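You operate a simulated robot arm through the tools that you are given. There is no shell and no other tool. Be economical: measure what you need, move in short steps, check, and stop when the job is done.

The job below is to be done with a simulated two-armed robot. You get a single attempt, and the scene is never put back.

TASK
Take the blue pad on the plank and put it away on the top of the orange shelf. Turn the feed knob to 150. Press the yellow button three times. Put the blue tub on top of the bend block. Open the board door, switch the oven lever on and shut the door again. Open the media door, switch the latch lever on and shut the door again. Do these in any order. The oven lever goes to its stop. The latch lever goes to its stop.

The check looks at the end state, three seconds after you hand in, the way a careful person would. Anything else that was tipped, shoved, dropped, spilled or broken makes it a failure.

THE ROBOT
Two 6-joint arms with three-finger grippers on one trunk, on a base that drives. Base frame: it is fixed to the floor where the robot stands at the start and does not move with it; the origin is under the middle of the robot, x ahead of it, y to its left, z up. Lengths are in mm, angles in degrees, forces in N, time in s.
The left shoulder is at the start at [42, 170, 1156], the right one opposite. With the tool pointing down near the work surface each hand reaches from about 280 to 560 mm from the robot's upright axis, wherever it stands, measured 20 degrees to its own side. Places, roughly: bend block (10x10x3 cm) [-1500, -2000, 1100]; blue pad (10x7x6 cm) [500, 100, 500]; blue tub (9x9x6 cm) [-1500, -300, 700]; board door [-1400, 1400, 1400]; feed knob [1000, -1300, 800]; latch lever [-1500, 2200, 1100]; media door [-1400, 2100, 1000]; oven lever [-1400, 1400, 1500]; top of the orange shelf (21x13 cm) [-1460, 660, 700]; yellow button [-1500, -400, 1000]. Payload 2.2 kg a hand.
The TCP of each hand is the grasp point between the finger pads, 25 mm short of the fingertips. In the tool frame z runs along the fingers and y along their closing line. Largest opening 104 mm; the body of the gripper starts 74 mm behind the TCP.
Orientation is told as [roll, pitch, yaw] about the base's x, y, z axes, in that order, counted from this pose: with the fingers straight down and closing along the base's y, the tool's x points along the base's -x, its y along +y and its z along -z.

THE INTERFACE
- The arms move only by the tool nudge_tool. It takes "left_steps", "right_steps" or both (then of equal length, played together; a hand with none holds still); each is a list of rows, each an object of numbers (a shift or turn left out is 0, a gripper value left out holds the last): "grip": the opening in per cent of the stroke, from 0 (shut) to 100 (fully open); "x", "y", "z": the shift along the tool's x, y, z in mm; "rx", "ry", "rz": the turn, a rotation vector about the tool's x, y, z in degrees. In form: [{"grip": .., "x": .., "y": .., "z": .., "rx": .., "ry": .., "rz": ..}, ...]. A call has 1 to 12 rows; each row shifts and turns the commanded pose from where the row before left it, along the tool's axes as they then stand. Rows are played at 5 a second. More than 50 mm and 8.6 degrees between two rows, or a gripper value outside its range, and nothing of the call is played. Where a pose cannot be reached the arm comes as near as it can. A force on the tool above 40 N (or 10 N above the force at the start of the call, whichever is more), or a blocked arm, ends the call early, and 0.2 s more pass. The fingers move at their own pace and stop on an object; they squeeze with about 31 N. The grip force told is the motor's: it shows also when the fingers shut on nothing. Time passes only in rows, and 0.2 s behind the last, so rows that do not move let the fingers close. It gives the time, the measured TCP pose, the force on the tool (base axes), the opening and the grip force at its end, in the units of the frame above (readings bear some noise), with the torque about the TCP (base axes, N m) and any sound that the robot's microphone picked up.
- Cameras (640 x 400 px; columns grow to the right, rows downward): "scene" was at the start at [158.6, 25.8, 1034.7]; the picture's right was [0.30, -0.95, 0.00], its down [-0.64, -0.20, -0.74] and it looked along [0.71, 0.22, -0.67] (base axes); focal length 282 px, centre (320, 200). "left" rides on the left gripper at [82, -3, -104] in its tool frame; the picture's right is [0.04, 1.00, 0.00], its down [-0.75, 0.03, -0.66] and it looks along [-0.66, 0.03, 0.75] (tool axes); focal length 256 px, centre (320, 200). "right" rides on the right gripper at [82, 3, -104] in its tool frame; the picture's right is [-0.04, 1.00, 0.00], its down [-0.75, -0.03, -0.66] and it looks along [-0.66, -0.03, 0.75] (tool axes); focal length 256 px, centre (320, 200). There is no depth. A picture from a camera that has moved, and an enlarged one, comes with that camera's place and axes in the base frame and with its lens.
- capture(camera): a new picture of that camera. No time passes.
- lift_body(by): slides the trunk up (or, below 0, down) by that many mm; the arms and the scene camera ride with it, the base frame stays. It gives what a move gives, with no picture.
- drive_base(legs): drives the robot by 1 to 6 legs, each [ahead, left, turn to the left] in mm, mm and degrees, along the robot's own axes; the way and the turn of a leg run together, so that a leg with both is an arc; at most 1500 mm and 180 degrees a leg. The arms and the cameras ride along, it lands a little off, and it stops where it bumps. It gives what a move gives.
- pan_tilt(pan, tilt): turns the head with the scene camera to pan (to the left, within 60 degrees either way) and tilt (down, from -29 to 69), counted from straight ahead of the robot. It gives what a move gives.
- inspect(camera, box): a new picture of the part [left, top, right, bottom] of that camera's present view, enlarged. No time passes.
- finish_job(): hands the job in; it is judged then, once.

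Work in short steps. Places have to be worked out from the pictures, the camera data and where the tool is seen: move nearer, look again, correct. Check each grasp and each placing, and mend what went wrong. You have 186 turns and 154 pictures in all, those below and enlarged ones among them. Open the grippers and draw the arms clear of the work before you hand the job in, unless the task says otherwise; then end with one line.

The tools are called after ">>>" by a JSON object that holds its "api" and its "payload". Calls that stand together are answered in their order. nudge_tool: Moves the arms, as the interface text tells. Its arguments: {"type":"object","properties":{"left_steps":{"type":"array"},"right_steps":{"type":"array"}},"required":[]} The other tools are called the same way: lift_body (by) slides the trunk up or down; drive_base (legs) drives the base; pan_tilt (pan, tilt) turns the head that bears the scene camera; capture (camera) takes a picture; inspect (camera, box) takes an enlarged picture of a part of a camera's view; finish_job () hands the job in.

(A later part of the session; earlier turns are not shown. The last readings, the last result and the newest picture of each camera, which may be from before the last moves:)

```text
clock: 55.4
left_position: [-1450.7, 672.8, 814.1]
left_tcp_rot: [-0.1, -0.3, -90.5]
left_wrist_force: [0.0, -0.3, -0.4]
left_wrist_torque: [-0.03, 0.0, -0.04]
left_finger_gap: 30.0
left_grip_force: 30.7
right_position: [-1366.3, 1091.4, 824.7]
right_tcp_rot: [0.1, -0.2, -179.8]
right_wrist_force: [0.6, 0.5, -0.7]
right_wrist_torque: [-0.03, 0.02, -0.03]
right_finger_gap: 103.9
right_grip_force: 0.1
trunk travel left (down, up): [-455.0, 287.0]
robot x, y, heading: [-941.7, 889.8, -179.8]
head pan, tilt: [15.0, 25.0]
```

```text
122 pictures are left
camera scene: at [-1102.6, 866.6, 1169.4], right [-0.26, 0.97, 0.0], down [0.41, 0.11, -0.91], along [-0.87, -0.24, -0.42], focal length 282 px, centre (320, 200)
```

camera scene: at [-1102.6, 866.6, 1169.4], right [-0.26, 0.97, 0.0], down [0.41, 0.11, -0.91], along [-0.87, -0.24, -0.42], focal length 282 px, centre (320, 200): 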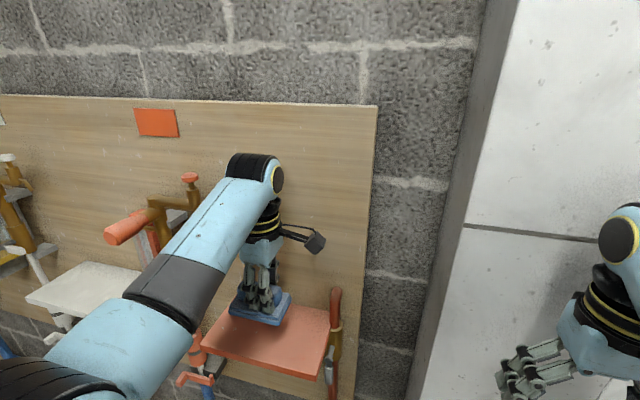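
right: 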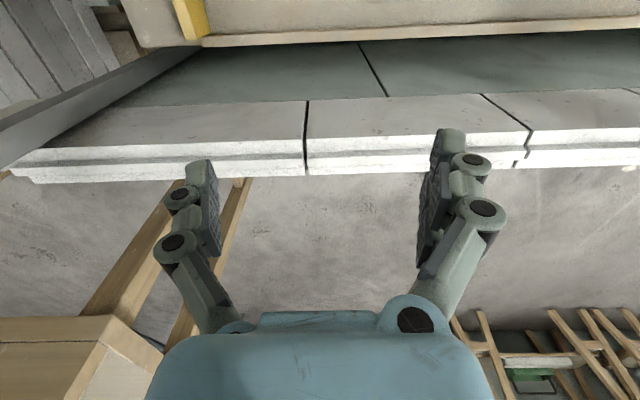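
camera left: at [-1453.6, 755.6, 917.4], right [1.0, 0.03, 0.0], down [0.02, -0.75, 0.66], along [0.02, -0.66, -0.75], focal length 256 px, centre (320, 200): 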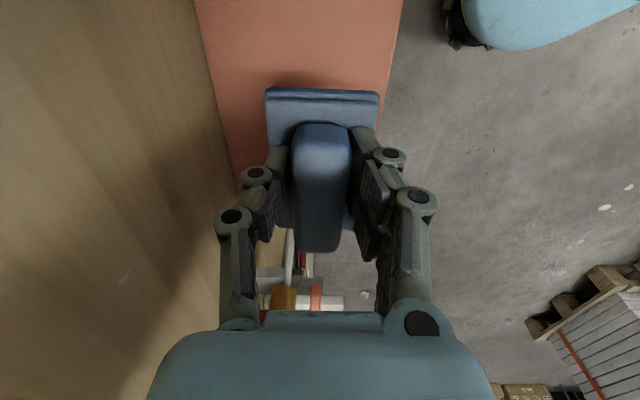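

It's well over the shelf, so I'll descend in small rows until contact.

>>> {"api": "nudge_tool", "payload": {"left_steps": [{"z": 12}, {"z": 8}, {"z": 5}, {"z": 4}, {"z": 4}, {"z": 3}, {"z": 3}, {"z": 2}, {"z": 2}, {"z": 2}]}}

>>> {"api": "capture", "payload": {"camera": "left"}}

>>> {"api": "inspect", "payload": {"camera": "scene", "box": [180, 260, 372, 380]}}

```text
clock: 57.6
left_position: [-1450.2, 673.2, 768.3]
left_tcp_rot: [0.0, -0.2, -90.5]
left_wrist_force: [-0.7, 0.4, -0.6]
left_wrist_torque: [0.0, 0.01, -0.01]
left_finger_gap: 29.9
left_grip_force: 31.0
right_position: [-1365.9, 1092.5, 826.5]
right_tcp_rot: [0.0, -0.2, -179.9]
right_wrist_force: [0.8, 0.3, -0.1]
right_wrist_torque: [-0.02, 0.0, 0.0]
right_finger_gap: 104.2
right_grip_force: 0.1
trunk travel left (down, up): [-455.0, 287.0]
robot x, y, heading: [-945.6, 891.8, -180.0]
head pan, tilt: [15.0, 25.0]
```

```text
121 pictures are left
camera left: at [-1453.5, 755.3, 872.3], right [1.0, 0.03, 0.0], down [0.02, -0.75, 0.66], along [0.02, -0.66, -0.75], focal length 256 px, centre (320, 200)
```

left: 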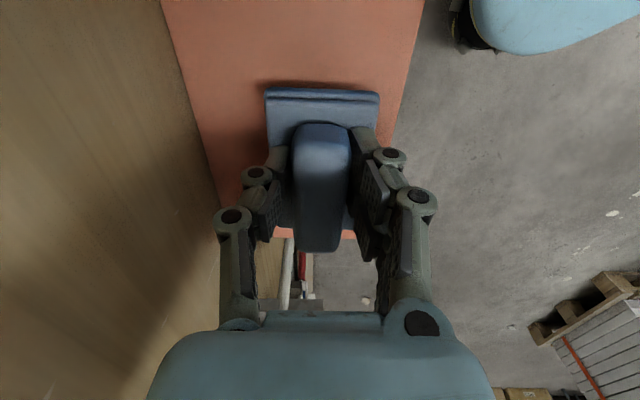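

```text
3.33 times, centred on (276, 320) of scene
camera zoom: at [-1102.6, 866.6, 1169.4], right [-0.26, 0.97, 0.0], down [0.41, 0.11, -0.91], along [-0.87, -0.24, -0.42], focal length 938 px, centre (467, -200)
```

zoom: 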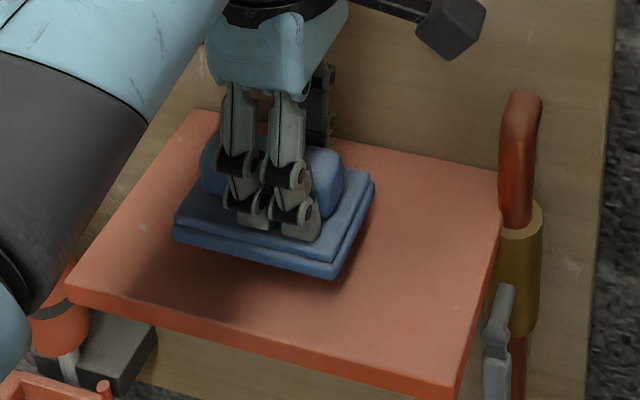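

It's still floating, by perhaps 20 mm. I'll continue down in small rows.

>>> {"api": "nudge_tool", "payload": {"left_steps": [{"z": 4}, {"z": 4}, {"z": 4}, {"z": 3}, {"z": 3}, {"z": 3}, {"z": 2}, {"z": 2}]}}

>>> {"api": "inspect", "payload": {"camera": "scene", "box": [180, 260, 372, 380]}}

```text
clock: 59.4
left_position: [-1451.3, 673.9, 746.6]
left_tcp_rot: [-0.1, -0.1, -90.4]
left_wrist_force: [3.5, 1.2, 11.4]
left_wrist_torque: [0.08, -0.19, -0.02]
left_finger_gap: 29.9
left_grip_force: 31.3
right_position: [-1365.6, 1091.5, 826.3]
right_tcp_rot: [0.0, -0.3, -179.8]
right_wrist_force: [-0.5, 0.1, 0.1]
right_wrist_torque: [0.01, 0.01, -0.01]
right_finger_gap: 103.8
right_grip_force: 0.0
trunk travel left (down, up): [-455.0, 287.0]
robot x, y, heading: [-944.4, 891.5, -179.9]
head pan, tilt: [15.0, 25.0]
```

```text
3.33 times, centred on (276, 320) of scene
camera zoom: at [-1101.5, 866.9, 1169.7], right [-0.26, 0.97, 0.0], down [0.41, 0.11, -0.91], along [-0.88, -0.24, -0.42], focal length 938 px, centre (467, -200)
```

zoom: 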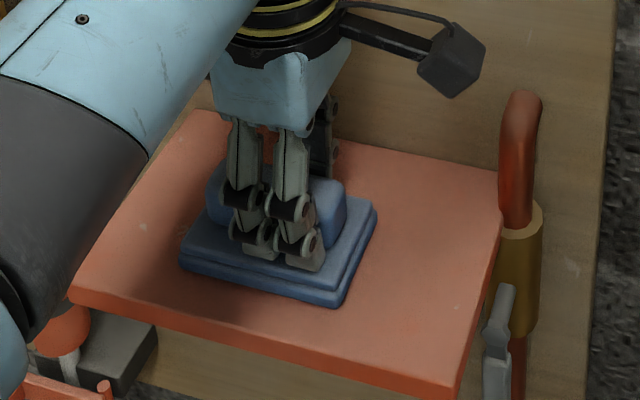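

Contact reads 11 N and the pad sits on the shelf. I'll open to about 55 mm and rise straight up.

>>> {"api": "nudge_tool", "payload": {"left_steps": [{"grip": 55}, {}, {}, {"z": -10}, {"z": -25}, {"z": -30}, {"z": -30}, {"z": -20}, {}]}}

>>> {"api": "capture", "payload": {"camera": "left"}}

>>> {"api": "capture", "payload": {"camera": "scene"}}

```text
clock: 61.4
left_position: [-1450.3, 673.7, 859.2]
left_tcp_rot: [0.0, -0.1, -90.5]
left_wrist_force: [0.6, -0.4, -0.1]
left_wrist_torque: [-0.02, -0.01, 0.02]
left_finger_gap: 57.2
left_grip_force: 0.1
right_position: [-1365.0, 1091.0, 825.7]
right_tcp_rot: [0.0, -0.2, -179.9]
right_wrist_force: [-0.1, 0.2, 0.7]
right_wrist_torque: [0.04, 0.0, 0.0]
right_finger_gap: 104.1
right_grip_force: 0.0
trunk travel left (down, up): [-455.0, 287.0]
robot x, y, heading: [-941.4, 890.3, -179.8]
head pan, tilt: [15.0, 25.0]
```

```text
118 pictures are left
camera left: at [-1453.1, 755.5, 962.7], right [1.0, 0.03, 0.0], down [0.02, -0.75, 0.66], along [0.02, -0.66, -0.75], focal length 256 px, centre (320, 200)
```

left: 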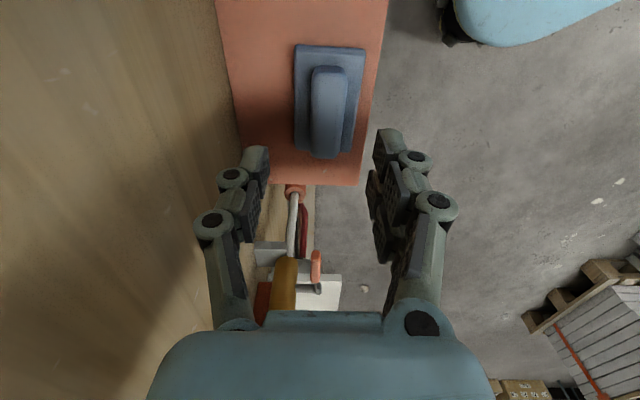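

```text
117 pictures are left
camera scene: at [-1102.6, 866.6, 1169.3], right [-0.26, 0.97, 0.0], down [0.41, 0.11, -0.91], along [-0.87, -0.24, -0.42], focal length 282 px, centre (320, 200)
```

scene: 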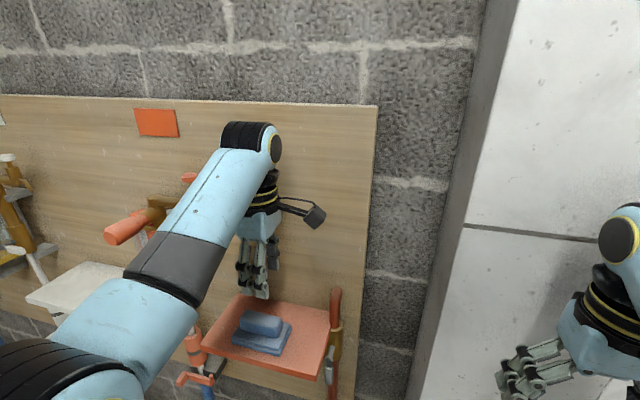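

The pad is placed fully on the orange shelf. Next come the doors: I'll back off, slide right to y≈1400 and look at the wall.

>>> {"api": "drive_base", "payload": {"legs": [[-450, 0, 0], [0, -600, 0]]}}

>>> {"api": "pan_tilt", "payload": {"pan": 0, "tilt": -5}}

>>> {"api": "capture", "payload": {"camera": "scene"}}

>>> {"api": "pan_tilt", "payload": {"pan": -40, "tilt": 5}}

>>> {"api": "capture", "payload": {"camera": "scene"}}

```text
clock: 67.1
left_position: [-999.4, 1274.9, 859.6]
left_tcp_rot: [0.0, -0.3, -90.6]
left_wrist_force: [0.4, 0.1, -0.3]
left_wrist_torque: [-0.04, 0.03, 0.02]
left_finger_gap: 57.0
left_grip_force: 0.1
right_position: [-916.0, 1693.3, 826.8]
right_tcp_rot: [-0.1, -0.1, -179.9]
right_wrist_force: [0.4, -0.3, 0.3]
right_wrist_torque: [0.0, 0.02, -0.02]
right_finger_gap: 104.2
right_grip_force: 0.1
trunk travel left (down, up): [-455.0, 287.0]
robot x, y, heading: [-490.7, 1492.4, -179.9]
head pan, tilt: [15.0, 25.0]
```

```text
clock: 68.1
left_position: [-1000.4, 1274.5, 859.8]
left_tcp_rot: [0.0, -0.1, -90.6]
left_wrist_force: [-0.6, 0.5, 0.5]
left_wrist_torque: [-0.01, 0.04, -0.03]
left_finger_gap: 57.0
left_grip_force: 0.1
right_position: [-914.5, 1692.6, 826.8]
right_tcp_rot: [0.0, -0.1, -179.9]
right_wrist_force: [0.3, -0.5, -1.2]
right_wrist_torque: [0.01, 0.01, -0.02]
right_finger_gap: 104.0
right_grip_force: 0.1
trunk travel left (down, up): [-455.0, 287.0]
robot x, y, heading: [-492.4, 1490.6, -180.2]
head pan, tilt: [0.0, -5.0]
```

```text
116 pictures are left
camera scene: at [-651.3, 1490.8, 1217.4], right [0.0, 1.0, 0.0], down [-0.09, 0.0, -1.0], along [-1.0, 0.0, 0.09], focal length 282 px, centre (320, 200)
```

scene: 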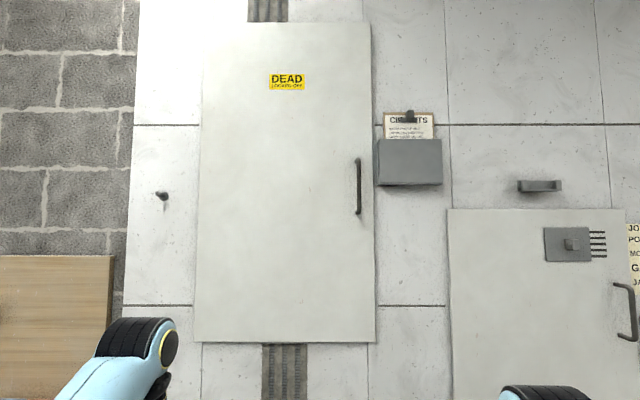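

```text
clock: 69.2
left_position: [-1001.2, 1273.7, 859.3]
left_tcp_rot: [0.0, -0.2, -90.6]
left_wrist_force: [-0.3, -0.8, 0.0]
left_wrist_torque: [0.01, -0.03, -0.02]
left_finger_gap: 57.2
left_grip_force: 0.1
right_position: [-915.8, 1692.4, 827.1]
right_tcp_rot: [0.1, -0.2, -179.9]
right_wrist_force: [-0.1, 0.3, 0.6]
right_wrist_torque: [-0.01, 0.04, -0.03]
right_finger_gap: 103.8
right_grip_force: 0.1
trunk travel left (down, up): [-455.0, 287.0]
robot x, y, heading: [-492.2, 1494.0, -179.8]
head pan, tilt: [-40.0, 5.0]
```

```text
115 pictures are left
camera scene: at [-634.3, 1549.9, 1201.8], right [0.64, 0.77, 0.0], down [0.07, -0.06, -1.0], along [-0.76, 0.64, -0.09], focal length 282 px, centre (320, 200)
```

scene: 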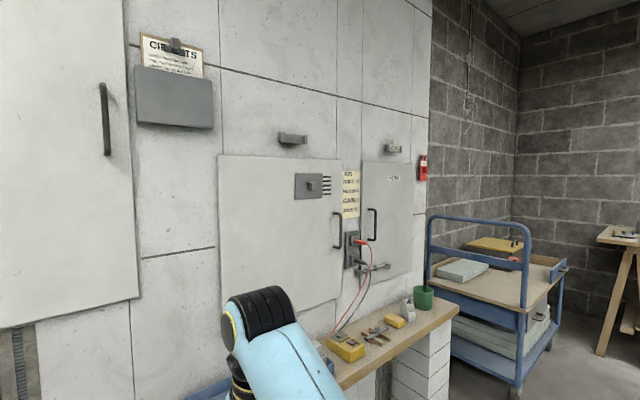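

The board door has a vertical bar handle near [-1350,1589,1320] on its right edge and hinges at y≈1171. The media door is at y≈1830–2310 with its handle on the right. I'll raise the right hand and tilt it to point at the wall, and turn the left hand's yaw back to neutral.

>>> {"api": "nudge_tool", "payload": {"right_steps": [{"z": -42, "x": -16, "ry": -8.2}, {"z": -39.3, "x": -21.8, "ry": -8.2}, {"z": -35.8, "x": -27.2, "ry": -8.2}, {"z": -31.5, "x": -32, "ry": -8.2}, {"z": -26.6, "x": -36.3, "ry": -8.2}, {"z": -21.2, "x": -39.7, "ry": -8.2}, {"z": -15.3, "x": -42.2, "ry": -8.2}, {"z": -9.1, "x": -44, "ry": -8.2}, {"z": -2.7, "x": -44.9, "ry": -8.2}, {"z": 3.7, "x": -44.8, "ry": -8.2}, {"z": 10, "x": -43.8, "ry": -8.0}, {}], "left_steps": [{"rz": 8.1}, {"rz": 8.1}, {"rz": 8.1}, {"rz": 8.1}, {"rz": 8.1}, {"rz": 8.1}, {"rz": 8.1}, {"rz": 8.1}, {"rz": 8.1}, {"rz": 8.1}, {"rz": 8.1}, {}]}}

>>> {"api": "capture", "payload": {"camera": "right"}}

>>> {"api": "pan_tilt", "payload": {"pan": -10, "tilt": 5}}

>>> {"api": "capture", "payload": {"camera": "scene"}}

```text
clock: 71.8
left_position: [-1000.5, 1274.6, 860.4]
left_tcp_rot: [0.1, 0.0, -179.8]
left_wrist_force: [-0.4, 0.0, 0.1]
left_wrist_torque: [0.0, 0.01, -0.02]
left_finger_gap: 57.3
left_grip_force: 0.0
right_position: [-1091.2, 1692.1, 1289.8]
right_tcp_rot: [172.6, -89.6, 7.6]
right_wrist_force: [0.0, -0.2, 0.1]
right_wrist_torque: [0.01, 0.03, 0.01]
right_finger_gap: 104.0
right_grip_force: 0.1
trunk travel left (down, up): [-455.0, 287.0]
robot x, y, heading: [-494.0, 1492.8, -179.8]
head pan, tilt: [-40.0, 5.0]
```

```text
114 pictures are left
camera right: at [-986.1, 1689.1, 1208.0], right [0.0, -1.0, 0.04], down [0.66, 0.03, 0.75], along [-0.75, 0.03, 0.66], focal length 256 px, centre (320, 200)
```

right: 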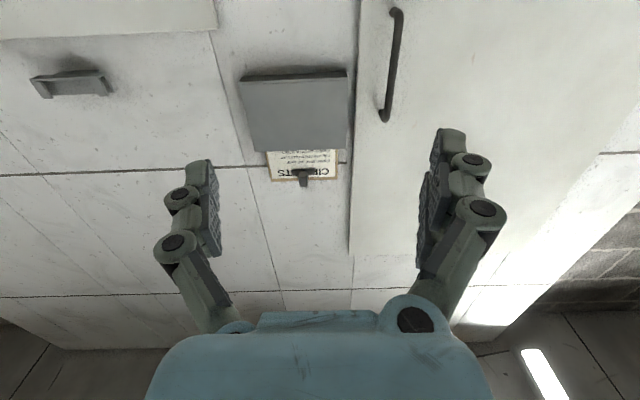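

```text
clock: 72.7
left_position: [-1000.8, 1274.7, 860.7]
left_tcp_rot: [0.1, 0.0, -179.7]
left_wrist_force: [0.0, 0.0, -0.3]
left_wrist_torque: [0.01, -0.01, 0.01]
left_finger_gap: 57.4
left_grip_force: 0.2
right_position: [-1088.8, 1692.5, 1288.8]
right_tcp_rot: [-178.7, -89.8, -1.2]
right_wrist_force: [0.7, -0.2, -0.1]
right_wrist_torque: [0.03, 0.02, 0.01]
right_finger_gap: 104.0
right_grip_force: 0.0
trunk travel left (down, up): [-455.0, 287.0]
robot x, y, heading: [-492.5, 1490.1, -179.6]
head pan, tilt: [-10.0, 5.0]
```

```text
113 pictures are left
camera scene: at [-654.3, 1506.9, 1201.8], right [0.17, 0.98, 0.0], down [0.09, -0.01, -1.0], along [-0.98, 0.17, -0.09], focal length 282 px, centre (320, 200)
```

scene: 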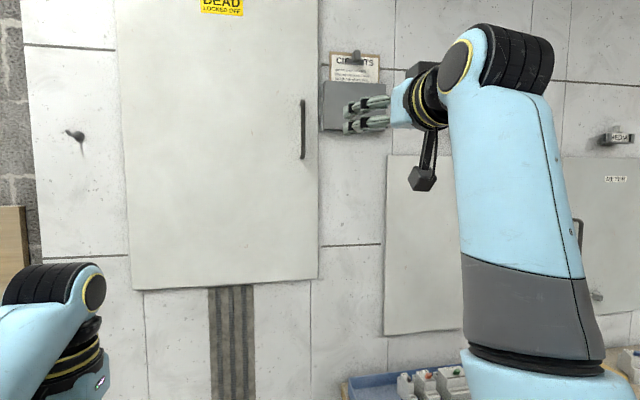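

The fingers-forward pose works. The door swings left, so it's better to stand to its right and use the left hand: I'll tilt the left hand forward and up, and lower the right hand back to pointing down.

>>> {"api": "nudge_tool", "payload": {"left_steps": [{"z": -42, "x": -8, "ry": -8.2, "grip": 100}, {"z": -40.5, "x": -13.9, "ry": -8.2}, {"z": -38, "x": -19.5, "ry": -8.2}, {"z": -34.9, "x": -24.8, "ry": -8.2}, {"z": -31, "x": -29.5, "ry": -8.2}, {"z": -26.5, "x": -33.6, "ry": -8.2}, {"z": -21.3, "x": -37, "ry": -8.2}, {"z": -15.9, "x": -39.7, "ry": -8.2}, {"z": -10, "x": -41.6, "ry": -8.2}, {"z": -4, "x": -42.5, "ry": -8.2}, {"z": 2.1, "x": -42.7, "ry": -8.0}, {}], "right_steps": [{"z": -10, "x": 43.8, "ry": 8.2}, {"z": -3.7, "x": 44.8, "ry": 8.2}, {"z": 2.7, "x": 44.9, "ry": 8.2}, {"z": 9.1, "x": 44, "ry": 8.2}, {"z": 15.3, "x": 42.2, "ry": 8.2}, {"z": 21.2, "x": 39.7, "ry": 8.2}, {"z": 26.6, "x": 36.3, "ry": 8.2}, {"z": 31.5, "x": 32, "ry": 8.2}, {"z": 35.8, "x": 27.2, "ry": 8.2}, {"z": 39.3, "x": 21.8, "ry": 8.2}, {"z": 30, "x": 16, "ry": 8.0}, {}]}}

>>> {"api": "drive_base", "payload": {"legs": [[0, -300, 0]]}}

>>> {"api": "pan_tilt", "payload": {"pan": -25, "tilt": 25}}

>>> {"api": "capture", "payload": {"camera": "scene"}}

>>> {"api": "capture", "payload": {"camera": "left"}}

```text
clock: 75.3
left_position: [-1089.6, 1273.9, 1322.5]
left_tcp_rot: [136.5, -89.8, 43.8]
left_wrist_force: [0.4, -0.5, 0.8]
left_wrist_torque: [-0.04, -0.03, 0.01]
left_finger_gap: 103.9
left_grip_force: 0.1
right_position: [-979.3, 1691.7, 818.2]
right_tcp_rot: [-0.1, -0.3, -179.9]
right_wrist_force: [-0.5, -1.0, 1.2]
right_wrist_torque: [-0.01, -0.01, 0.0]
right_finger_gap: 103.7
right_grip_force: 0.1
trunk travel left (down, up): [-455.0, 287.0]
robot x, y, heading: [-490.5, 1489.6, -180.0]
head pan, tilt: [-10.0, 5.0]
```

```text
clock: 77.3
left_position: [-1090.0, 1573.8, 1321.5]
left_tcp_rot: [98.9, -89.8, 81.8]
left_wrist_force: [-0.4, 0.1, 0.3]
left_wrist_torque: [0.01, -0.04, 0.04]
left_finger_gap: 103.9
left_grip_force: 0.1
right_position: [-980.1, 1992.5, 818.8]
right_tcp_rot: [0.0, -0.2, -179.8]
right_wrist_force: [-0.2, 0.2, 0.6]
right_wrist_torque: [-0.01, -0.01, -0.01]
right_finger_gap: 104.3
right_grip_force: 0.1
trunk travel left (down, up): [-455.0, 287.0]
robot x, y, heading: [-491.9, 1789.3, -179.6]
head pan, tilt: [-10.0, 5.0]
```

```text
clock: 78.2
left_position: [-1089.7, 1571.7, 1320.3]
left_tcp_rot: [101.1, -89.8, 79.3]
left_wrist_force: [0.0, -0.1, 0.0]
left_wrist_torque: [0.0, -0.05, -0.01]
left_finger_gap: 103.9
left_grip_force: 0.1
right_position: [-979.3, 1991.4, 819.1]
right_tcp_rot: [0.0, -0.2, -179.8]
right_wrist_force: [-0.2, 0.0, 0.9]
right_wrist_torque: [-0.01, -0.03, -0.05]
right_finger_gap: 103.9
right_grip_force: 0.0
trunk travel left (down, up): [-455.0, 287.0]
robot x, y, heading: [-494.2, 1789.8, -179.7]
head pan, tilt: [-25.0, 25.0]
```

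```text
112 pictures are left
camera scene: at [-648.3, 1828.2, 1169.4], right [0.42, 0.91, 0.0], down [0.38, -0.18, -0.91], along [-0.82, 0.38, -0.42], focal length 282 px, centre (320, 200)
```

scene: 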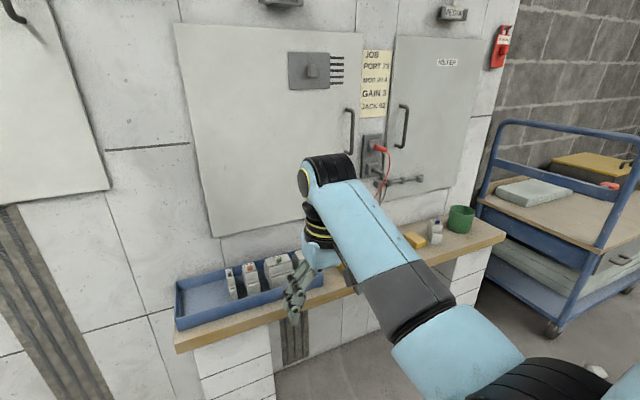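

```text
111 pictures are left
camera left: at [-985.9, 1576.3, 1239.1], right [0.01, -1.0, -0.04], down [0.66, -0.02, 0.75], along [-0.75, -0.03, 0.66], focal length 256 px, centre (320, 200)
```

left: 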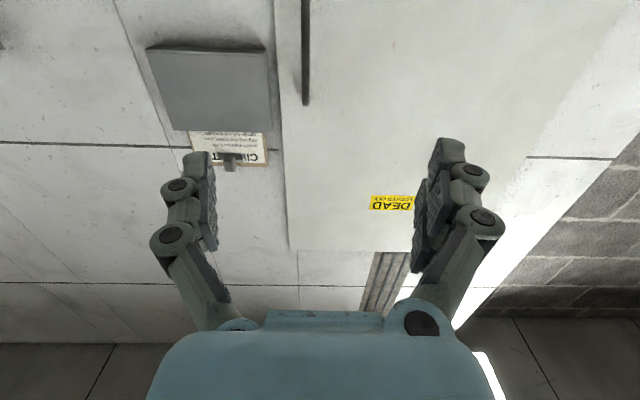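

There's a "MEDIA" tag above the narrow door, so I'll read the labels to avoid opening the wrong one.

>>> {"api": "inspect", "payload": {"camera": "scene", "box": [240, 0, 528, 180]}}

>>> {"api": "pan_tilt", "payload": {"pan": -25, "tilt": 5}}

>>> {"api": "capture", "payload": {"camera": "scene"}}

```text
2.22 times, centred on (384, 90) of scene
camera zoom: at [-648.3, 1828.2, 1169.4], right [0.42, 0.91, 0.0], down [0.38, -0.18, -0.91], along [-0.82, 0.38, -0.42], focal length 626 px, centre (178, 444)
```

zoom: 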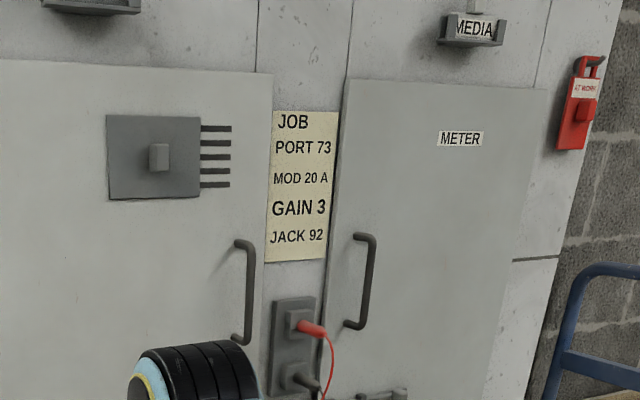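

```text
clock: 79.0
left_position: [-1089.8, 1572.3, 1321.2]
left_tcp_rot: [101.3, -89.8, 79.0]
left_wrist_force: [0.3, 0.0, 0.0]
left_wrist_torque: [0.0, 0.01, 0.0]
left_finger_gap: 103.9
left_grip_force: 0.0
right_position: [-979.5, 1991.0, 818.5]
right_tcp_rot: [-0.1, -0.2, -179.9]
right_wrist_force: [-0.5, -0.7, 0.1]
right_wrist_torque: [0.02, 0.04, 0.0]
right_finger_gap: 104.1
right_grip_force: 0.1
trunk travel left (down, up): [-455.0, 287.0]
robot x, y, heading: [-493.3, 1788.1, -179.9]
head pan, tilt: [-25.0, 5.0]
```

```text
109 pictures are left
camera scene: at [-648.1, 1828.1, 1201.7], right [0.42, 0.91, 0.0], down [0.08, -0.04, -1.0], along [-0.9, 0.42, -0.09], focal length 282 px, centre (320, 200)
```

scene: 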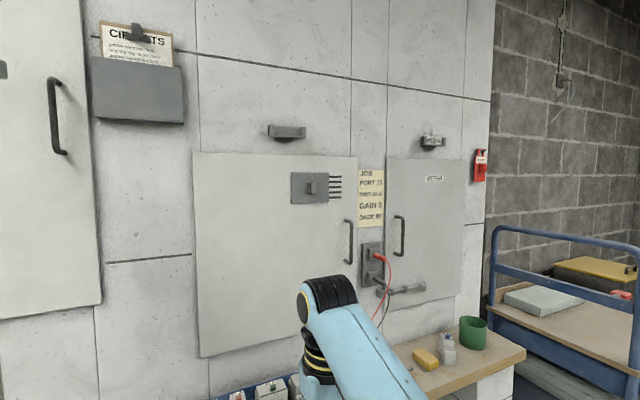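

The given coordinates match the large door (centre y≈2070) for "media", and the narrow one is marked METER. For the board door, I'll lift the right hand clear of the bench items and drive up so the left hand nears the handle at y≈1591.

>>> {"api": "nudge_tool", "payload": {"right_steps": [{"z": -45, "x": 15}, {"z": -45, "x": 15}, {"z": -45, "x": 10}, {"z": -45}]}}

>>> {"api": "drive_base", "payload": {"legs": [[215, -19, 0]]}}

>>> {"api": "capture", "payload": {"camera": "left"}}

>>> {"api": "pan_tilt", "payload": {"pan": 25, "tilt": 0}}

>>> {"api": "capture", "payload": {"camera": "scene"}}

```text
clock: 80.0
left_position: [-1090.0, 1572.7, 1320.3]
left_tcp_rot: [91.3, -89.9, 89.0]
left_wrist_force: [-0.5, -0.6, -0.1]
left_wrist_torque: [-0.03, 0.0, 0.0]
left_finger_gap: 103.8
left_grip_force: 0.0
right_position: [-997.0, 1973.1, 867.0]
right_tcp_rot: [-0.1, -0.4, -179.8]
right_wrist_force: [-1.0, -0.2, -0.1]
right_wrist_torque: [0.02, 0.0, 0.01]
right_finger_gap: 103.9
right_grip_force: 0.1
right hand out of reach, approached as far as the arm can: row 1, 2, 3, 4
trunk travel left (down, up): [-455.0, 287.0]
robot x, y, heading: [-492.9, 1790.1, -179.8]
head pan, tilt: [-25.0, 5.0]
```

```text
clock: 81.7
left_position: [-1306.7, 1591.4, 1320.9]
left_tcp_rot: [75.3, -89.8, 105.2]
left_wrist_force: [-0.3, -0.3, -0.9]
left_wrist_torque: [-0.01, 0.05, 0.01]
left_finger_gap: 103.8
left_grip_force: 0.0
right_position: [-1213.7, 1989.9, 866.2]
right_tcp_rot: [-0.1, -0.4, -179.8]
right_wrist_force: [-1.1, -0.1, -0.5]
right_wrist_torque: [-0.03, -0.05, -0.05]
right_finger_gap: 104.1
right_grip_force: 0.1
trunk travel left (down, up): [-455.0, 287.0]
robot x, y, heading: [-711.5, 1805.5, -179.6]
head pan, tilt: [-25.0, 5.0]
```

```text
108 pictures are left
camera left: at [-1203.3, 1594.8, 1238.5], right [0.01, -1.0, -0.04], down [0.66, -0.02, 0.75], along [-0.75, -0.03, 0.66], focal length 256 px, centre (320, 200)
```

left: 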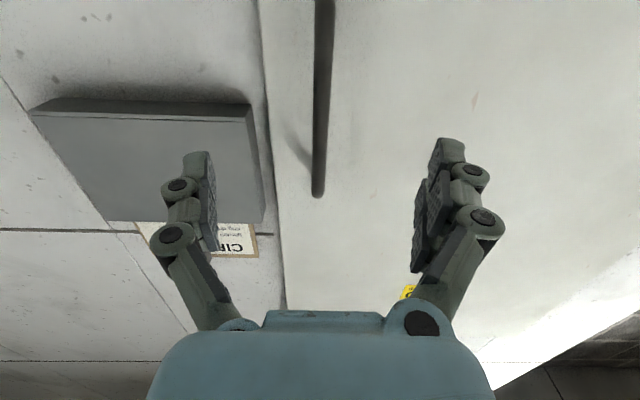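

```text
clock: 82.9
left_position: [-1305.5, 1591.7, 1321.2]
left_tcp_rot: [99.6, -89.9, 81.1]
left_wrist_force: [-0.2, 0.0, 0.6]
left_wrist_torque: [0.01, 0.0, -0.02]
left_finger_gap: 104.1
left_grip_force: 0.1
right_position: [-1212.6, 1990.1, 866.3]
right_tcp_rot: [-0.1, -0.4, -179.7]
right_wrist_force: [0.9, 0.4, 0.0]
right_wrist_torque: [0.02, 0.0, -0.02]
right_finger_gap: 104.1
right_grip_force: 0.0
trunk travel left (down, up): [-455.0, 287.0]
robot x, y, heading: [-707.7, 1810.4, -179.9]
head pan, tilt: [25.0, 0.0]
```

```text
107 pictures are left
camera scene: at [-862.2, 1769.7, 1209.7], right [-0.42, 0.91, 0.0], down [0.0, 0.0, -1.0], along [-0.91, -0.42, 0.0], focal length 282 px, centre (320, 200)
```

scene: 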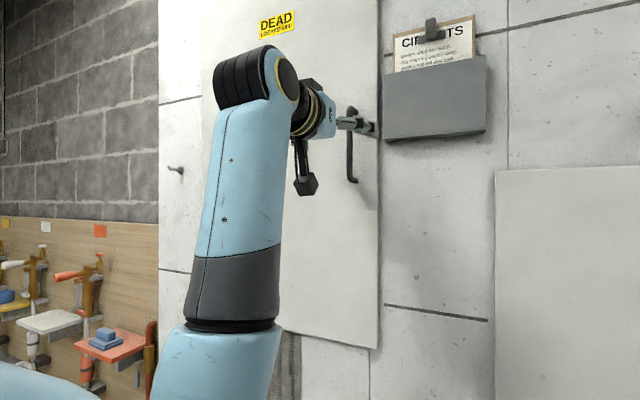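

Triangulating, the bar is at x≈-1387, y≈1591, z 1246–1394, and the clipboard box beside it begins at y≈1640 above z≈1308. I'll drop to z≈1275, narrow the opening and move forward onto the bar.

>>> {"api": "nudge_tool", "payload": {"left_steps": [{"x": 23, "grip": 55}, {"x": 23}, {"z": 20}, {"z": 20}, {}]}}

>>> {"api": "drive_base", "payload": {"legs": [[38, 0, 0]]}}

>>> {"api": "capture", "payload": {"camera": "left"}}

>>> {"api": "inspect", "payload": {"camera": "scene", "box": [260, 80, 420, 200]}}

```text
clock: 84.1
left_position: [-1345.6, 1591.3, 1274.3]
left_tcp_rot: [106.6, -89.8, 73.8]
left_wrist_force: [0.5, -0.4, 0.6]
left_wrist_torque: [-0.02, 0.0, 0.03]
left_finger_gap: 57.1
left_grip_force: 0.0
right_position: [-1211.5, 1990.8, 866.1]
right_tcp_rot: [0.1, -0.4, -179.8]
right_wrist_force: [-0.6, -0.6, -0.1]
right_wrist_torque: [-0.04, -0.02, 0.0]
right_finger_gap: 103.9
right_grip_force: 0.0
trunk travel left (down, up): [-455.0, 287.0]
robot x, y, heading: [-705.9, 1807.7, -179.8]
head pan, tilt: [25.0, 0.0]
```

```text
clock: 84.9
left_position: [-1387.0, 1590.2, 1274.0]
left_tcp_rot: [52.7, -89.8, 127.8]
left_wrist_force: [-1.1, -0.9, -0.8]
left_wrist_torque: [0.01, 0.02, -0.01]
left_finger_gap: 57.0
left_grip_force: 0.1
right_position: [-1251.8, 1990.3, 865.0]
right_tcp_rot: [-0.1, -0.4, -179.8]
right_wrist_force: [-0.7, -0.4, 0.3]
right_wrist_torque: [0.01, -0.07, -0.01]
right_finger_gap: 103.7
right_grip_force: 0.1
trunk travel left (down, up): [-455.0, 287.0]
robot x, y, heading: [-747.1, 1806.1, -179.8]
head pan, tilt: [25.0, 0.0]
```

```text
106 pictures are left
camera left: at [-1282.8, 1594.0, 1191.6], right [0.01, -1.0, -0.04], down [0.66, -0.02, 0.76], along [-0.76, -0.03, 0.65], focal length 256 px, centre (320, 200)
```

left: 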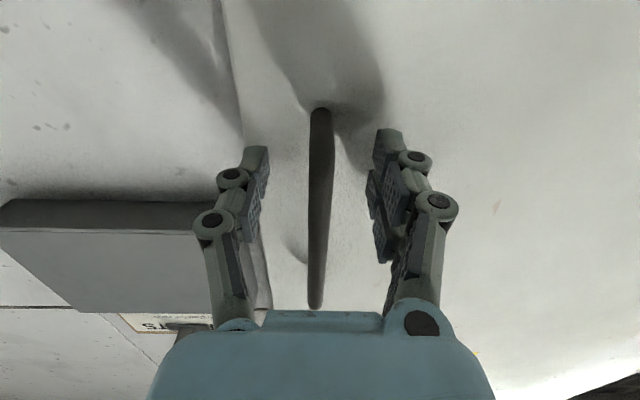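

```text
3.33 times, centred on (340, 140) of scene
camera zoom: at [-902.9, 1769.5, 1209.4], right [-0.43, 0.91, 0.0], down [0.0, 0.0, -1.0], along [-0.91, -0.43, 0.0], focal length 938 px, centre (253, 400)
```

zoom: 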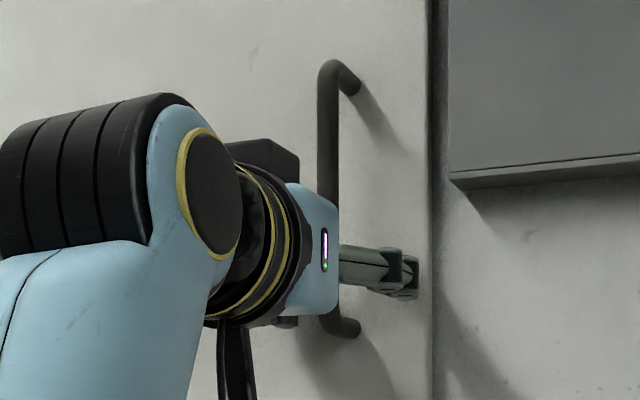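

The bar is cleanly between the fingers. I'll close and pull gently along the door's arc for a first 8°.

>>> {"api": "nudge_tool", "payload": {"left_steps": [{"grip": 0}, {}, {}, {}, {"z": -14, "y": 0.3, "rx": 2}, {"z": -15, "y": 0.8, "rx": 2}, {"z": -15, "y": 0.5, "rx": 2}, {"z": -15, "y": 0.5, "rx": 2}, {}]}}

>>> {"api": "capture", "payload": {"camera": "scene"}}

```text
clock: 86.9
left_position: [-1323.2, 1580.0, 1277.2]
left_tcp_rot: [168.5, -89.5, 4.0]
left_wrist_force: [-4.8, -21.3, 33.5]
left_wrist_torque: [-0.07, 0.0, 0.04]
left_finger_gap: 0.0
left_grip_force: 28.3
right_position: [-1250.3, 1987.6, 867.3]
right_tcp_rot: [-0.2, -0.4, -179.8]
right_wrist_force: [-0.4, -0.6, 0.0]
right_wrist_torque: [-0.01, 0.0, 0.0]
right_finger_gap: 103.9
right_grip_force: 0.0
trunk travel left (down, up): [-455.0, 287.0]
robot x, y, heading: [-747.4, 1807.5, -179.9]
head pan, tilt: [25.0, 0.0]
```

```text
104 pictures are left
camera scene: at [-898.9, 1766.6, 1210.1], right [-0.43, 0.9, 0.0], down [0.0, 0.0, -1.0], along [-0.9, -0.43, 0.0], focal length 282 px, centre (320, 200)
```

scene: 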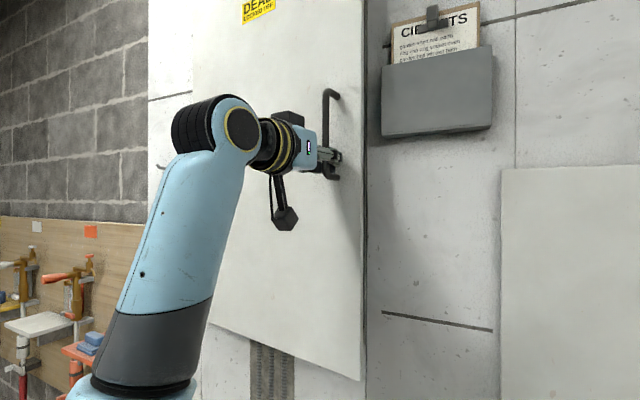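

The door has moved open a little, but the fingers read shut. I'll look from the left camera.

>>> {"api": "capture", "payload": {"camera": "left"}}

>>> {"api": "inspect", "payload": {"camera": "scene", "box": [250, 60, 410, 200]}}

```text
103 pictures are left
camera left: at [-1220.4, 1571.0, 1194.7], right [-0.13, -0.99, -0.04], down [0.65, -0.11, 0.75], along [-0.75, 0.07, 0.66], focal length 256 px, centre (320, 200)
```

left: 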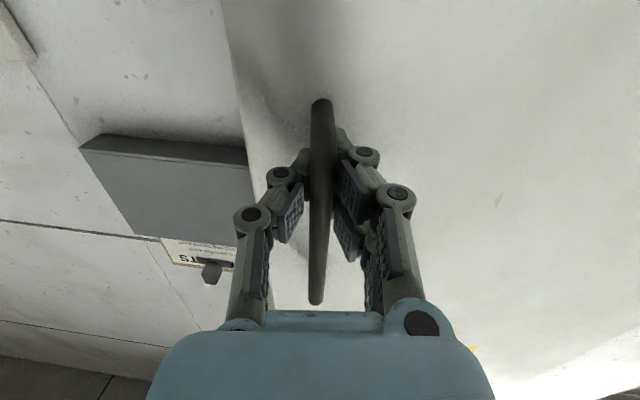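

```text
2.86 times, centred on (330, 130) of scene
camera zoom: at [-898.9, 1766.6, 1210.1], right [-0.43, 0.9, 0.0], down [0.0, 0.0, -1.0], along [-0.9, -0.43, 0.0], focal length 804 px, centre (291, 400)
```

zoom: 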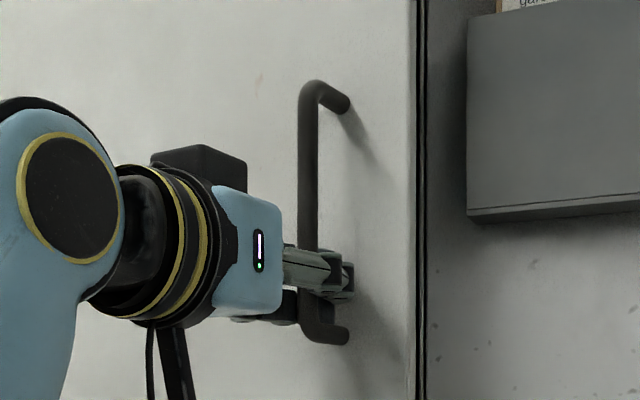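

The bar is caged by the fingertips meeting behind it, so pulling works. I'll ease up 8 mm to relieve the upward contact force and continue along the arc.

>>> {"api": "nudge_tool", "payload": {"left_steps": [{"x": -8}, {"z": -30, "y": 1.5, "rx": 4}, {"z": -30, "y": 1.5, "rx": 4}, {"z": -30, "y": 1.5, "rx": 4}, {}]}}

>>> {"api": "capture", "payload": {"camera": "scene"}}

```text
clock: 88.1
left_position: [-1243.7, 1554.8, 1280.4]
left_tcp_rot: [-29.5, -89.7, -169.8]
left_wrist_force: [-13.4, -28.7, -5.8]
left_wrist_torque: [-0.41, -0.1, -0.22]
left_finger_gap: 0.0
left_grip_force: 28.1
right_position: [-1253.5, 1986.2, 865.2]
right_tcp_rot: [-0.3, -0.2, -179.8]
right_wrist_force: [0.0, 0.7, 0.2]
right_wrist_torque: [-0.01, -0.03, 0.0]
right_finger_gap: 103.8
right_grip_force: 0.1
trunk travel left (down, up): [-455.0, 287.0]
robot x, y, heading: [-749.6, 1805.4, -179.9]
head pan, tilt: [25.0, 0.0]
```

```text
101 pictures are left
camera scene: at [-904.5, 1764.6, 1209.0], right [-0.43, 0.9, 0.0], down [0.0, 0.0, -1.0], along [-0.9, -0.43, -0.01], focal length 282 px, centre (320, 200)
```

scene: 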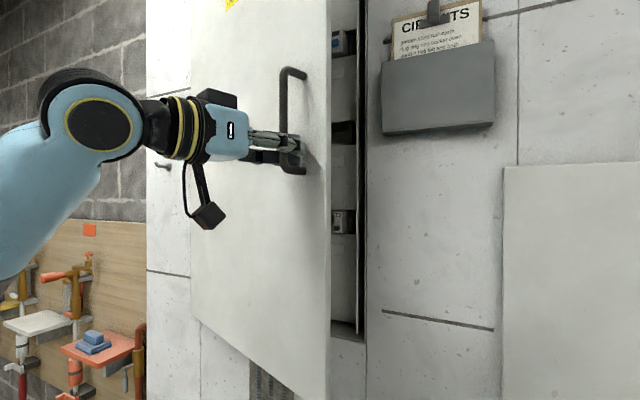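

The door is about 20° open and the pull has slight side load. I'll follow a tighter arc for another ~12°.

>>> {"api": "nudge_tool", "payload": {"left_steps": [{"y": 4}, {"z": -29, "y": 4, "rx": 4}, {"z": -29, "y": 4, "rx": 4}, {"z": -29, "y": 4, "rx": 4}, {}]}}

>>> {"api": "capture", "payload": {"camera": "scene"}}

```text
clock: 89.0
left_position: [-1214.8, 1543.5, 1293.8]
left_tcp_rot: [-5.3, -89.1, 160.2]
left_wrist_force: [-10.7, -18.7, -8.0]
left_wrist_torque: [0.35, -0.21, -0.19]
left_finger_gap: 0.0
left_grip_force: 28.8
left hand out of reach, approached as far as the arm can: row 3, 4
right_position: [-1251.2, 1988.2, 865.5]
right_tcp_rot: [-0.2, -0.3, -179.8]
right_wrist_force: [0.3, 0.8, -1.0]
right_wrist_torque: [-0.05, 0.02, 0.01]
right_finger_gap: 103.7
right_grip_force: 0.1
trunk travel left (down, up): [-455.0, 287.0]
robot x, y, heading: [-750.8, 1807.5, -179.5]
head pan, tilt: [25.0, 0.0]
stopped in row 4 (left hand): the force on the tool passed its limit at 55 N (the readings are from after the stop); the commanded pose is now the measured one
```

```text
100 pictures are left
camera scene: at [-902.0, 1766.7, 1209.4], right [-0.43, 0.9, 0.0], down [0.0, 0.0, -1.0], along [-0.9, -0.43, 0.0], focal length 282 px, centre (320, 200)
```

scene: 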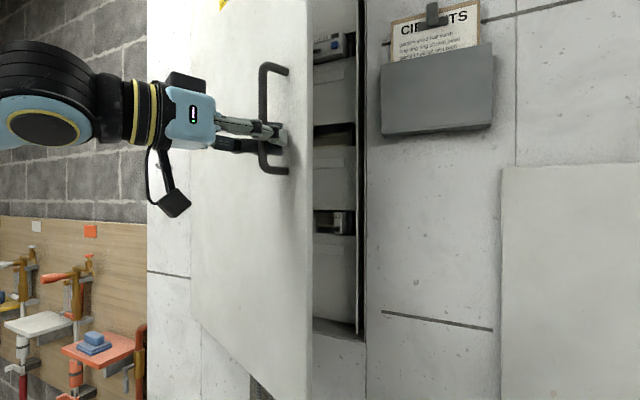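

The arm is at its reach limit with the door about 27° open. I'll release the bar and withdraw along the hand's axis using the base.

>>> {"api": "nudge_tool", "payload": {"left_steps": [{"grip": 80}, {}, {}, {}]}}

>>> {"api": "drive_base", "payload": {"legs": [[-105, 52, 0]]}}

>>> {"api": "capture", "payload": {"camera": "scene"}}

>>> {"api": "capture", "payload": {"camera": "left"}}

```text
clock: 90.0
left_position: [-1212.1, 1548.5, 1297.3]
left_tcp_rot: [16.6, -89.3, 137.6]
left_wrist_force: [-0.1, 0.0, 0.3]
left_wrist_torque: [-0.01, -0.01, 0.01]
left_finger_gap: 82.9
left_grip_force: 0.1
right_position: [-1250.8, 1989.7, 866.8]
right_tcp_rot: [-0.2, -0.4, -179.8]
right_wrist_force: [-0.2, -0.2, 0.8]
right_wrist_torque: [0.0, -0.02, 0.02]
right_finger_gap: 103.9
right_grip_force: 0.1
trunk travel left (down, up): [-455.0, 287.0]
robot x, y, heading: [-747.4, 1808.4, -179.6]
head pan, tilt: [25.0, 0.0]
```

```text
clock: 91.3
left_position: [-1105.5, 1495.6, 1296.6]
left_tcp_rot: [20.6, -89.5, 133.7]
left_wrist_force: [-0.3, 0.1, 0.4]
left_wrist_torque: [-0.03, -0.03, 0.0]
left_finger_gap: 83.1
left_grip_force: 0.1
right_position: [-1145.1, 1938.5, 866.0]
right_tcp_rot: [-0.2, -0.4, -179.9]
right_wrist_force: [-0.2, 0.3, 0.2]
right_wrist_torque: [0.02, 0.04, 0.02]
right_finger_gap: 104.0
right_grip_force: 0.0
trunk travel left (down, up): [-455.0, 287.0]
robot x, y, heading: [-643.6, 1753.7, -179.7]
head pan, tilt: [25.0, 0.0]
```

```text
99 pictures are left
camera scene: at [-794.5, 1717.0, 1209.9], right [-0.43, 0.9, 0.0], down [0.0, 0.0, -1.0], along [-0.9, -0.43, 0.0], focal length 282 px, centre (320, 200)
```

scene: 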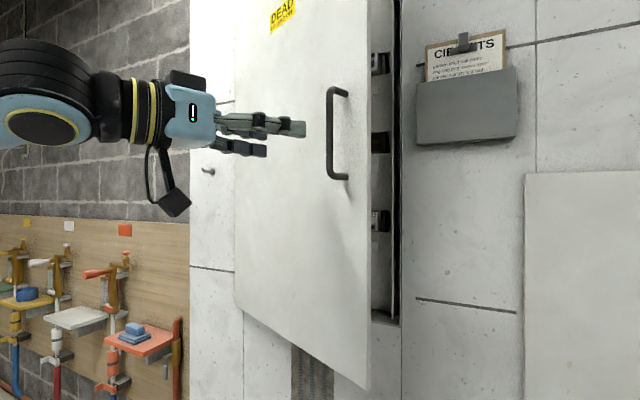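

```text
98 pictures are left
camera left: at [-1009.9, 1453.7, 1215.7], right [-0.43, -0.9, -0.04], down [0.57, -0.31, 0.76], along [-0.69, 0.31, 0.65], focal length 256 px, centre (320, 200)
```

left: 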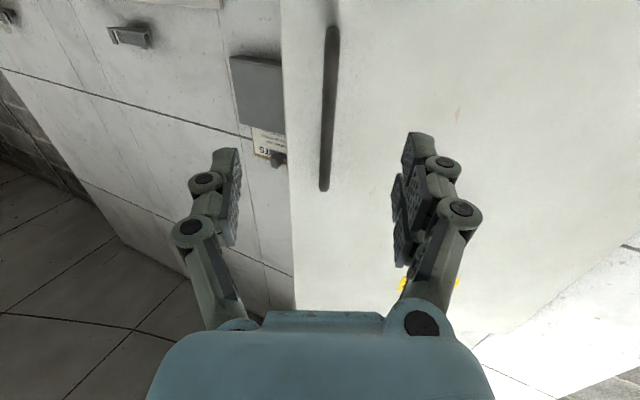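

The door stays at about 24° with its edge near [-1243,1592]. I'll straighten the hand, close the fingers, move right past the edge and lower to z≈1240.

>>> {"api": "drive_base", "payload": {"legs": [[0, -185, 0]]}}

>>> {"api": "nudge_tool", "payload": {"left_steps": [{"rx": -7, "x": 14, "grip": 0}, {"rx": -7, "x": 14}, {"rx": -7, "x": 14}, {"rx": -6, "x": 14}, {}, {}]}}

>>> {"api": "capture", "payload": {"camera": "left"}}

>>> {"api": "capture", "payload": {"camera": "scene"}}

```text
clock: 92.8
left_position: [-1107.8, 1683.1, 1296.8]
left_tcp_rot: [21.7, -89.5, 132.4]
left_wrist_force: [0.3, 0.4, 0.1]
left_wrist_torque: [0.01, -0.06, -0.01]
left_finger_gap: 82.9
left_grip_force: 0.1
right_position: [-1144.8, 2125.2, 866.1]
right_tcp_rot: [0.0, -0.4, -179.9]
right_wrist_force: [-0.4, 0.4, -0.5]
right_wrist_torque: [-0.04, 0.0, 0.03]
right_finger_gap: 103.8
right_grip_force: 0.1
trunk travel left (down, up): [-455.0, 287.0]
robot x, y, heading: [-642.9, 1940.4, -179.8]
head pan, tilt: [25.0, 0.0]
```

```text
clock: 94.2
left_position: [-1146.2, 1671.5, 1242.1]
left_tcp_rot: [46.8, -89.4, 134.4]
left_wrist_force: [0.5, 0.6, 0.7]
left_wrist_torque: [0.0, 0.0, -0.01]
left_finger_gap: 0.0
left_grip_force: 28.4
left hand out of reach, approached as far as the arm can: row 1, 2, 3
right_position: [-1147.2, 2124.0, 866.8]
right_tcp_rot: [0.0, -0.3, -179.8]
right_wrist_force: [-0.1, 0.0, -0.2]
right_wrist_torque: [-0.01, 0.03, 0.02]
right_finger_gap: 103.9
right_grip_force: 0.1
trunk travel left (down, up): [-455.0, 287.0]
robot x, y, heading: [-648.0, 1941.5, -179.8]
head pan, tilt: [25.0, 0.0]
```

```text
97 pictures are left
camera left: at [-1042.1, 1676.7, 1161.0], right [0.02, -1.0, -0.03], down [0.65, -0.01, 0.76], along [-0.76, -0.04, 0.65], focal length 256 px, centre (320, 200)
```

left: 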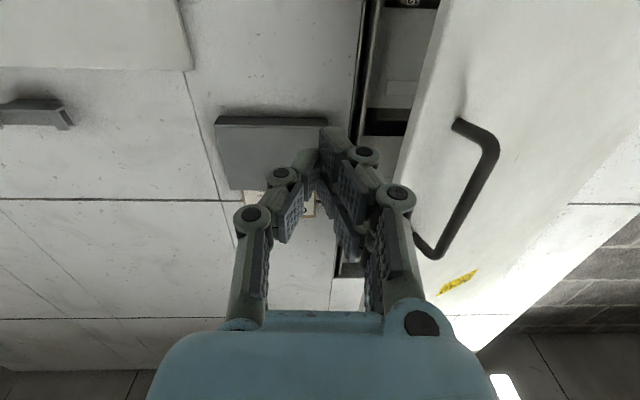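

```text
96 pictures are left
camera scene: at [-796.6, 1902.8, 1209.8], right [-0.43, 0.9, 0.0], down [0.0, 0.0, -1.0], along [-0.9, -0.43, 0.0], focal length 282 px, centre (320, 200)
```

scene: 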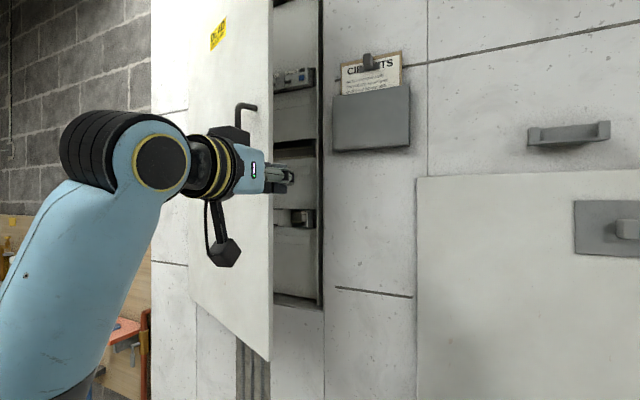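

The hand is beside the open edge. I'll extend it forward past the edge, mostly with the arm, then look.

>>> {"api": "nudge_tool", "payload": {"left_steps": [{"z": 30, "y": -6}, {"z": 30, "y": -6}, {"z": 30}, {"z": 30}, {}]}}

>>> {"api": "drive_base", "payload": {"legs": [[40, 0, 0]]}}

>>> {"api": "capture", "payload": {"camera": "left"}}

>>> {"api": "capture", "payload": {"camera": "scene"}}

```text
clock: 95.4
left_position: [-1263.3, 1680.3, 1241.5]
left_tcp_rot: [45.1, -89.5, 136.1]
left_wrist_force: [-0.8, 0.0, 0.5]
left_wrist_torque: [0.02, 0.01, 0.01]
left_finger_gap: 0.0
left_grip_force: 28.4
right_position: [-1147.0, 2122.7, 866.6]
right_tcp_rot: [-0.1, -0.4, -179.8]
right_wrist_force: [0.7, 0.1, 0.7]
right_wrist_torque: [-0.01, -0.02, 0.0]
right_finger_gap: 104.0
right_grip_force: 0.1
trunk travel left (down, up): [-455.0, 287.0]
robot x, y, heading: [-645.3, 1942.1, -179.7]
head pan, tilt: [25.0, 0.0]
```

```text
clock: 96.3
left_position: [-1306.6, 1681.7, 1239.9]
left_tcp_rot: [36.2, -89.3, 145.0]
left_wrist_force: [-1.1, 0.0, 0.1]
left_wrist_torque: [0.03, 0.02, -0.01]
left_finger_gap: 0.1
left_grip_force: 28.2
right_position: [-1188.6, 2124.2, 865.1]
right_tcp_rot: [-0.1, -0.2, -179.8]
right_wrist_force: [-0.2, -0.2, -0.4]
right_wrist_torque: [0.02, -0.06, -0.01]
right_finger_gap: 104.1
right_grip_force: 0.0
trunk travel left (down, up): [-455.0, 287.0]
robot x, y, heading: [-687.2, 1938.0, -179.6]
head pan, tilt: [25.0, 0.0]
```

```text
95 pictures are left
camera left: at [-1201.3, 1685.5, 1159.1], right [0.02, -1.0, -0.03], down [0.65, -0.01, 0.76], along [-0.76, -0.04, 0.65], focal length 256 px, centre (320, 200)
```

left: 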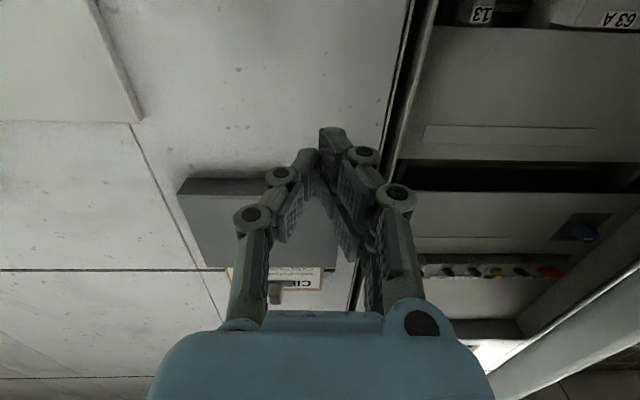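

```text
94 pictures are left
camera scene: at [-839.1, 1902.3, 1209.4], right [-0.43, 0.9, 0.0], down [0.0, 0.0, -1.0], along [-0.9, -0.43, 0.0], focal length 282 px, centre (320, 200)
```

scene: 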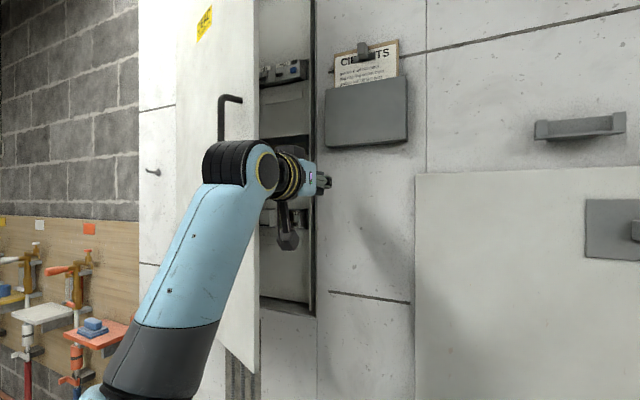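

The hand is inside the door edge. I'll sweep left with the base so the hand pushes the door open.

>>> {"api": "drive_base", "payload": {"legs": [[0, 150, 0]]}}

>>> {"api": "capture", "payload": {"camera": "scene"}}

```text
clock: 97.3
left_position: [-1300.9, 1626.7, 1241.5]
left_tcp_rot: [-43.9, -89.4, -136.1]
left_wrist_force: [0.7, -0.3, 0.6]
left_wrist_torque: [0.0, 0.02, -0.02]
left_finger_gap: 0.0
left_grip_force: 28.4
right_position: [-1186.7, 2063.0, 867.1]
right_tcp_rot: [0.2, -0.5, -179.7]
right_wrist_force: [-0.3, -0.7, 0.1]
right_wrist_torque: [0.02, 0.02, -0.02]
right_finger_gap: 104.0
right_grip_force: 0.2
trunk travel left (down, up): [-455.0, 287.0]
robot x, y, heading: [-684.0, 1881.0, -179.4]
head pan, tilt: [25.0, 0.0]
stopped in leg 1: the force on the tool passed its limit at 125 N (the readings are from after the stop); the commanded pose is now the measured one
```

```text
93 pictures are left
camera scene: at [-836.0, 1843.3, 1209.9], right [-0.43, 0.9, 0.0], down [0.0, 0.0, -1.0], along [-0.9, -0.43, 0.0], focal length 282 px, centre (320, 200)
```

scene: 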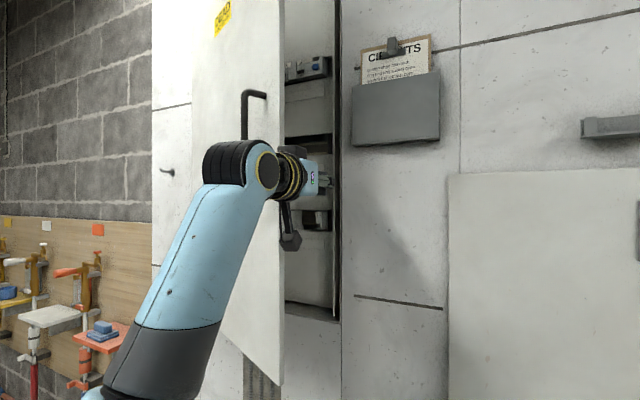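

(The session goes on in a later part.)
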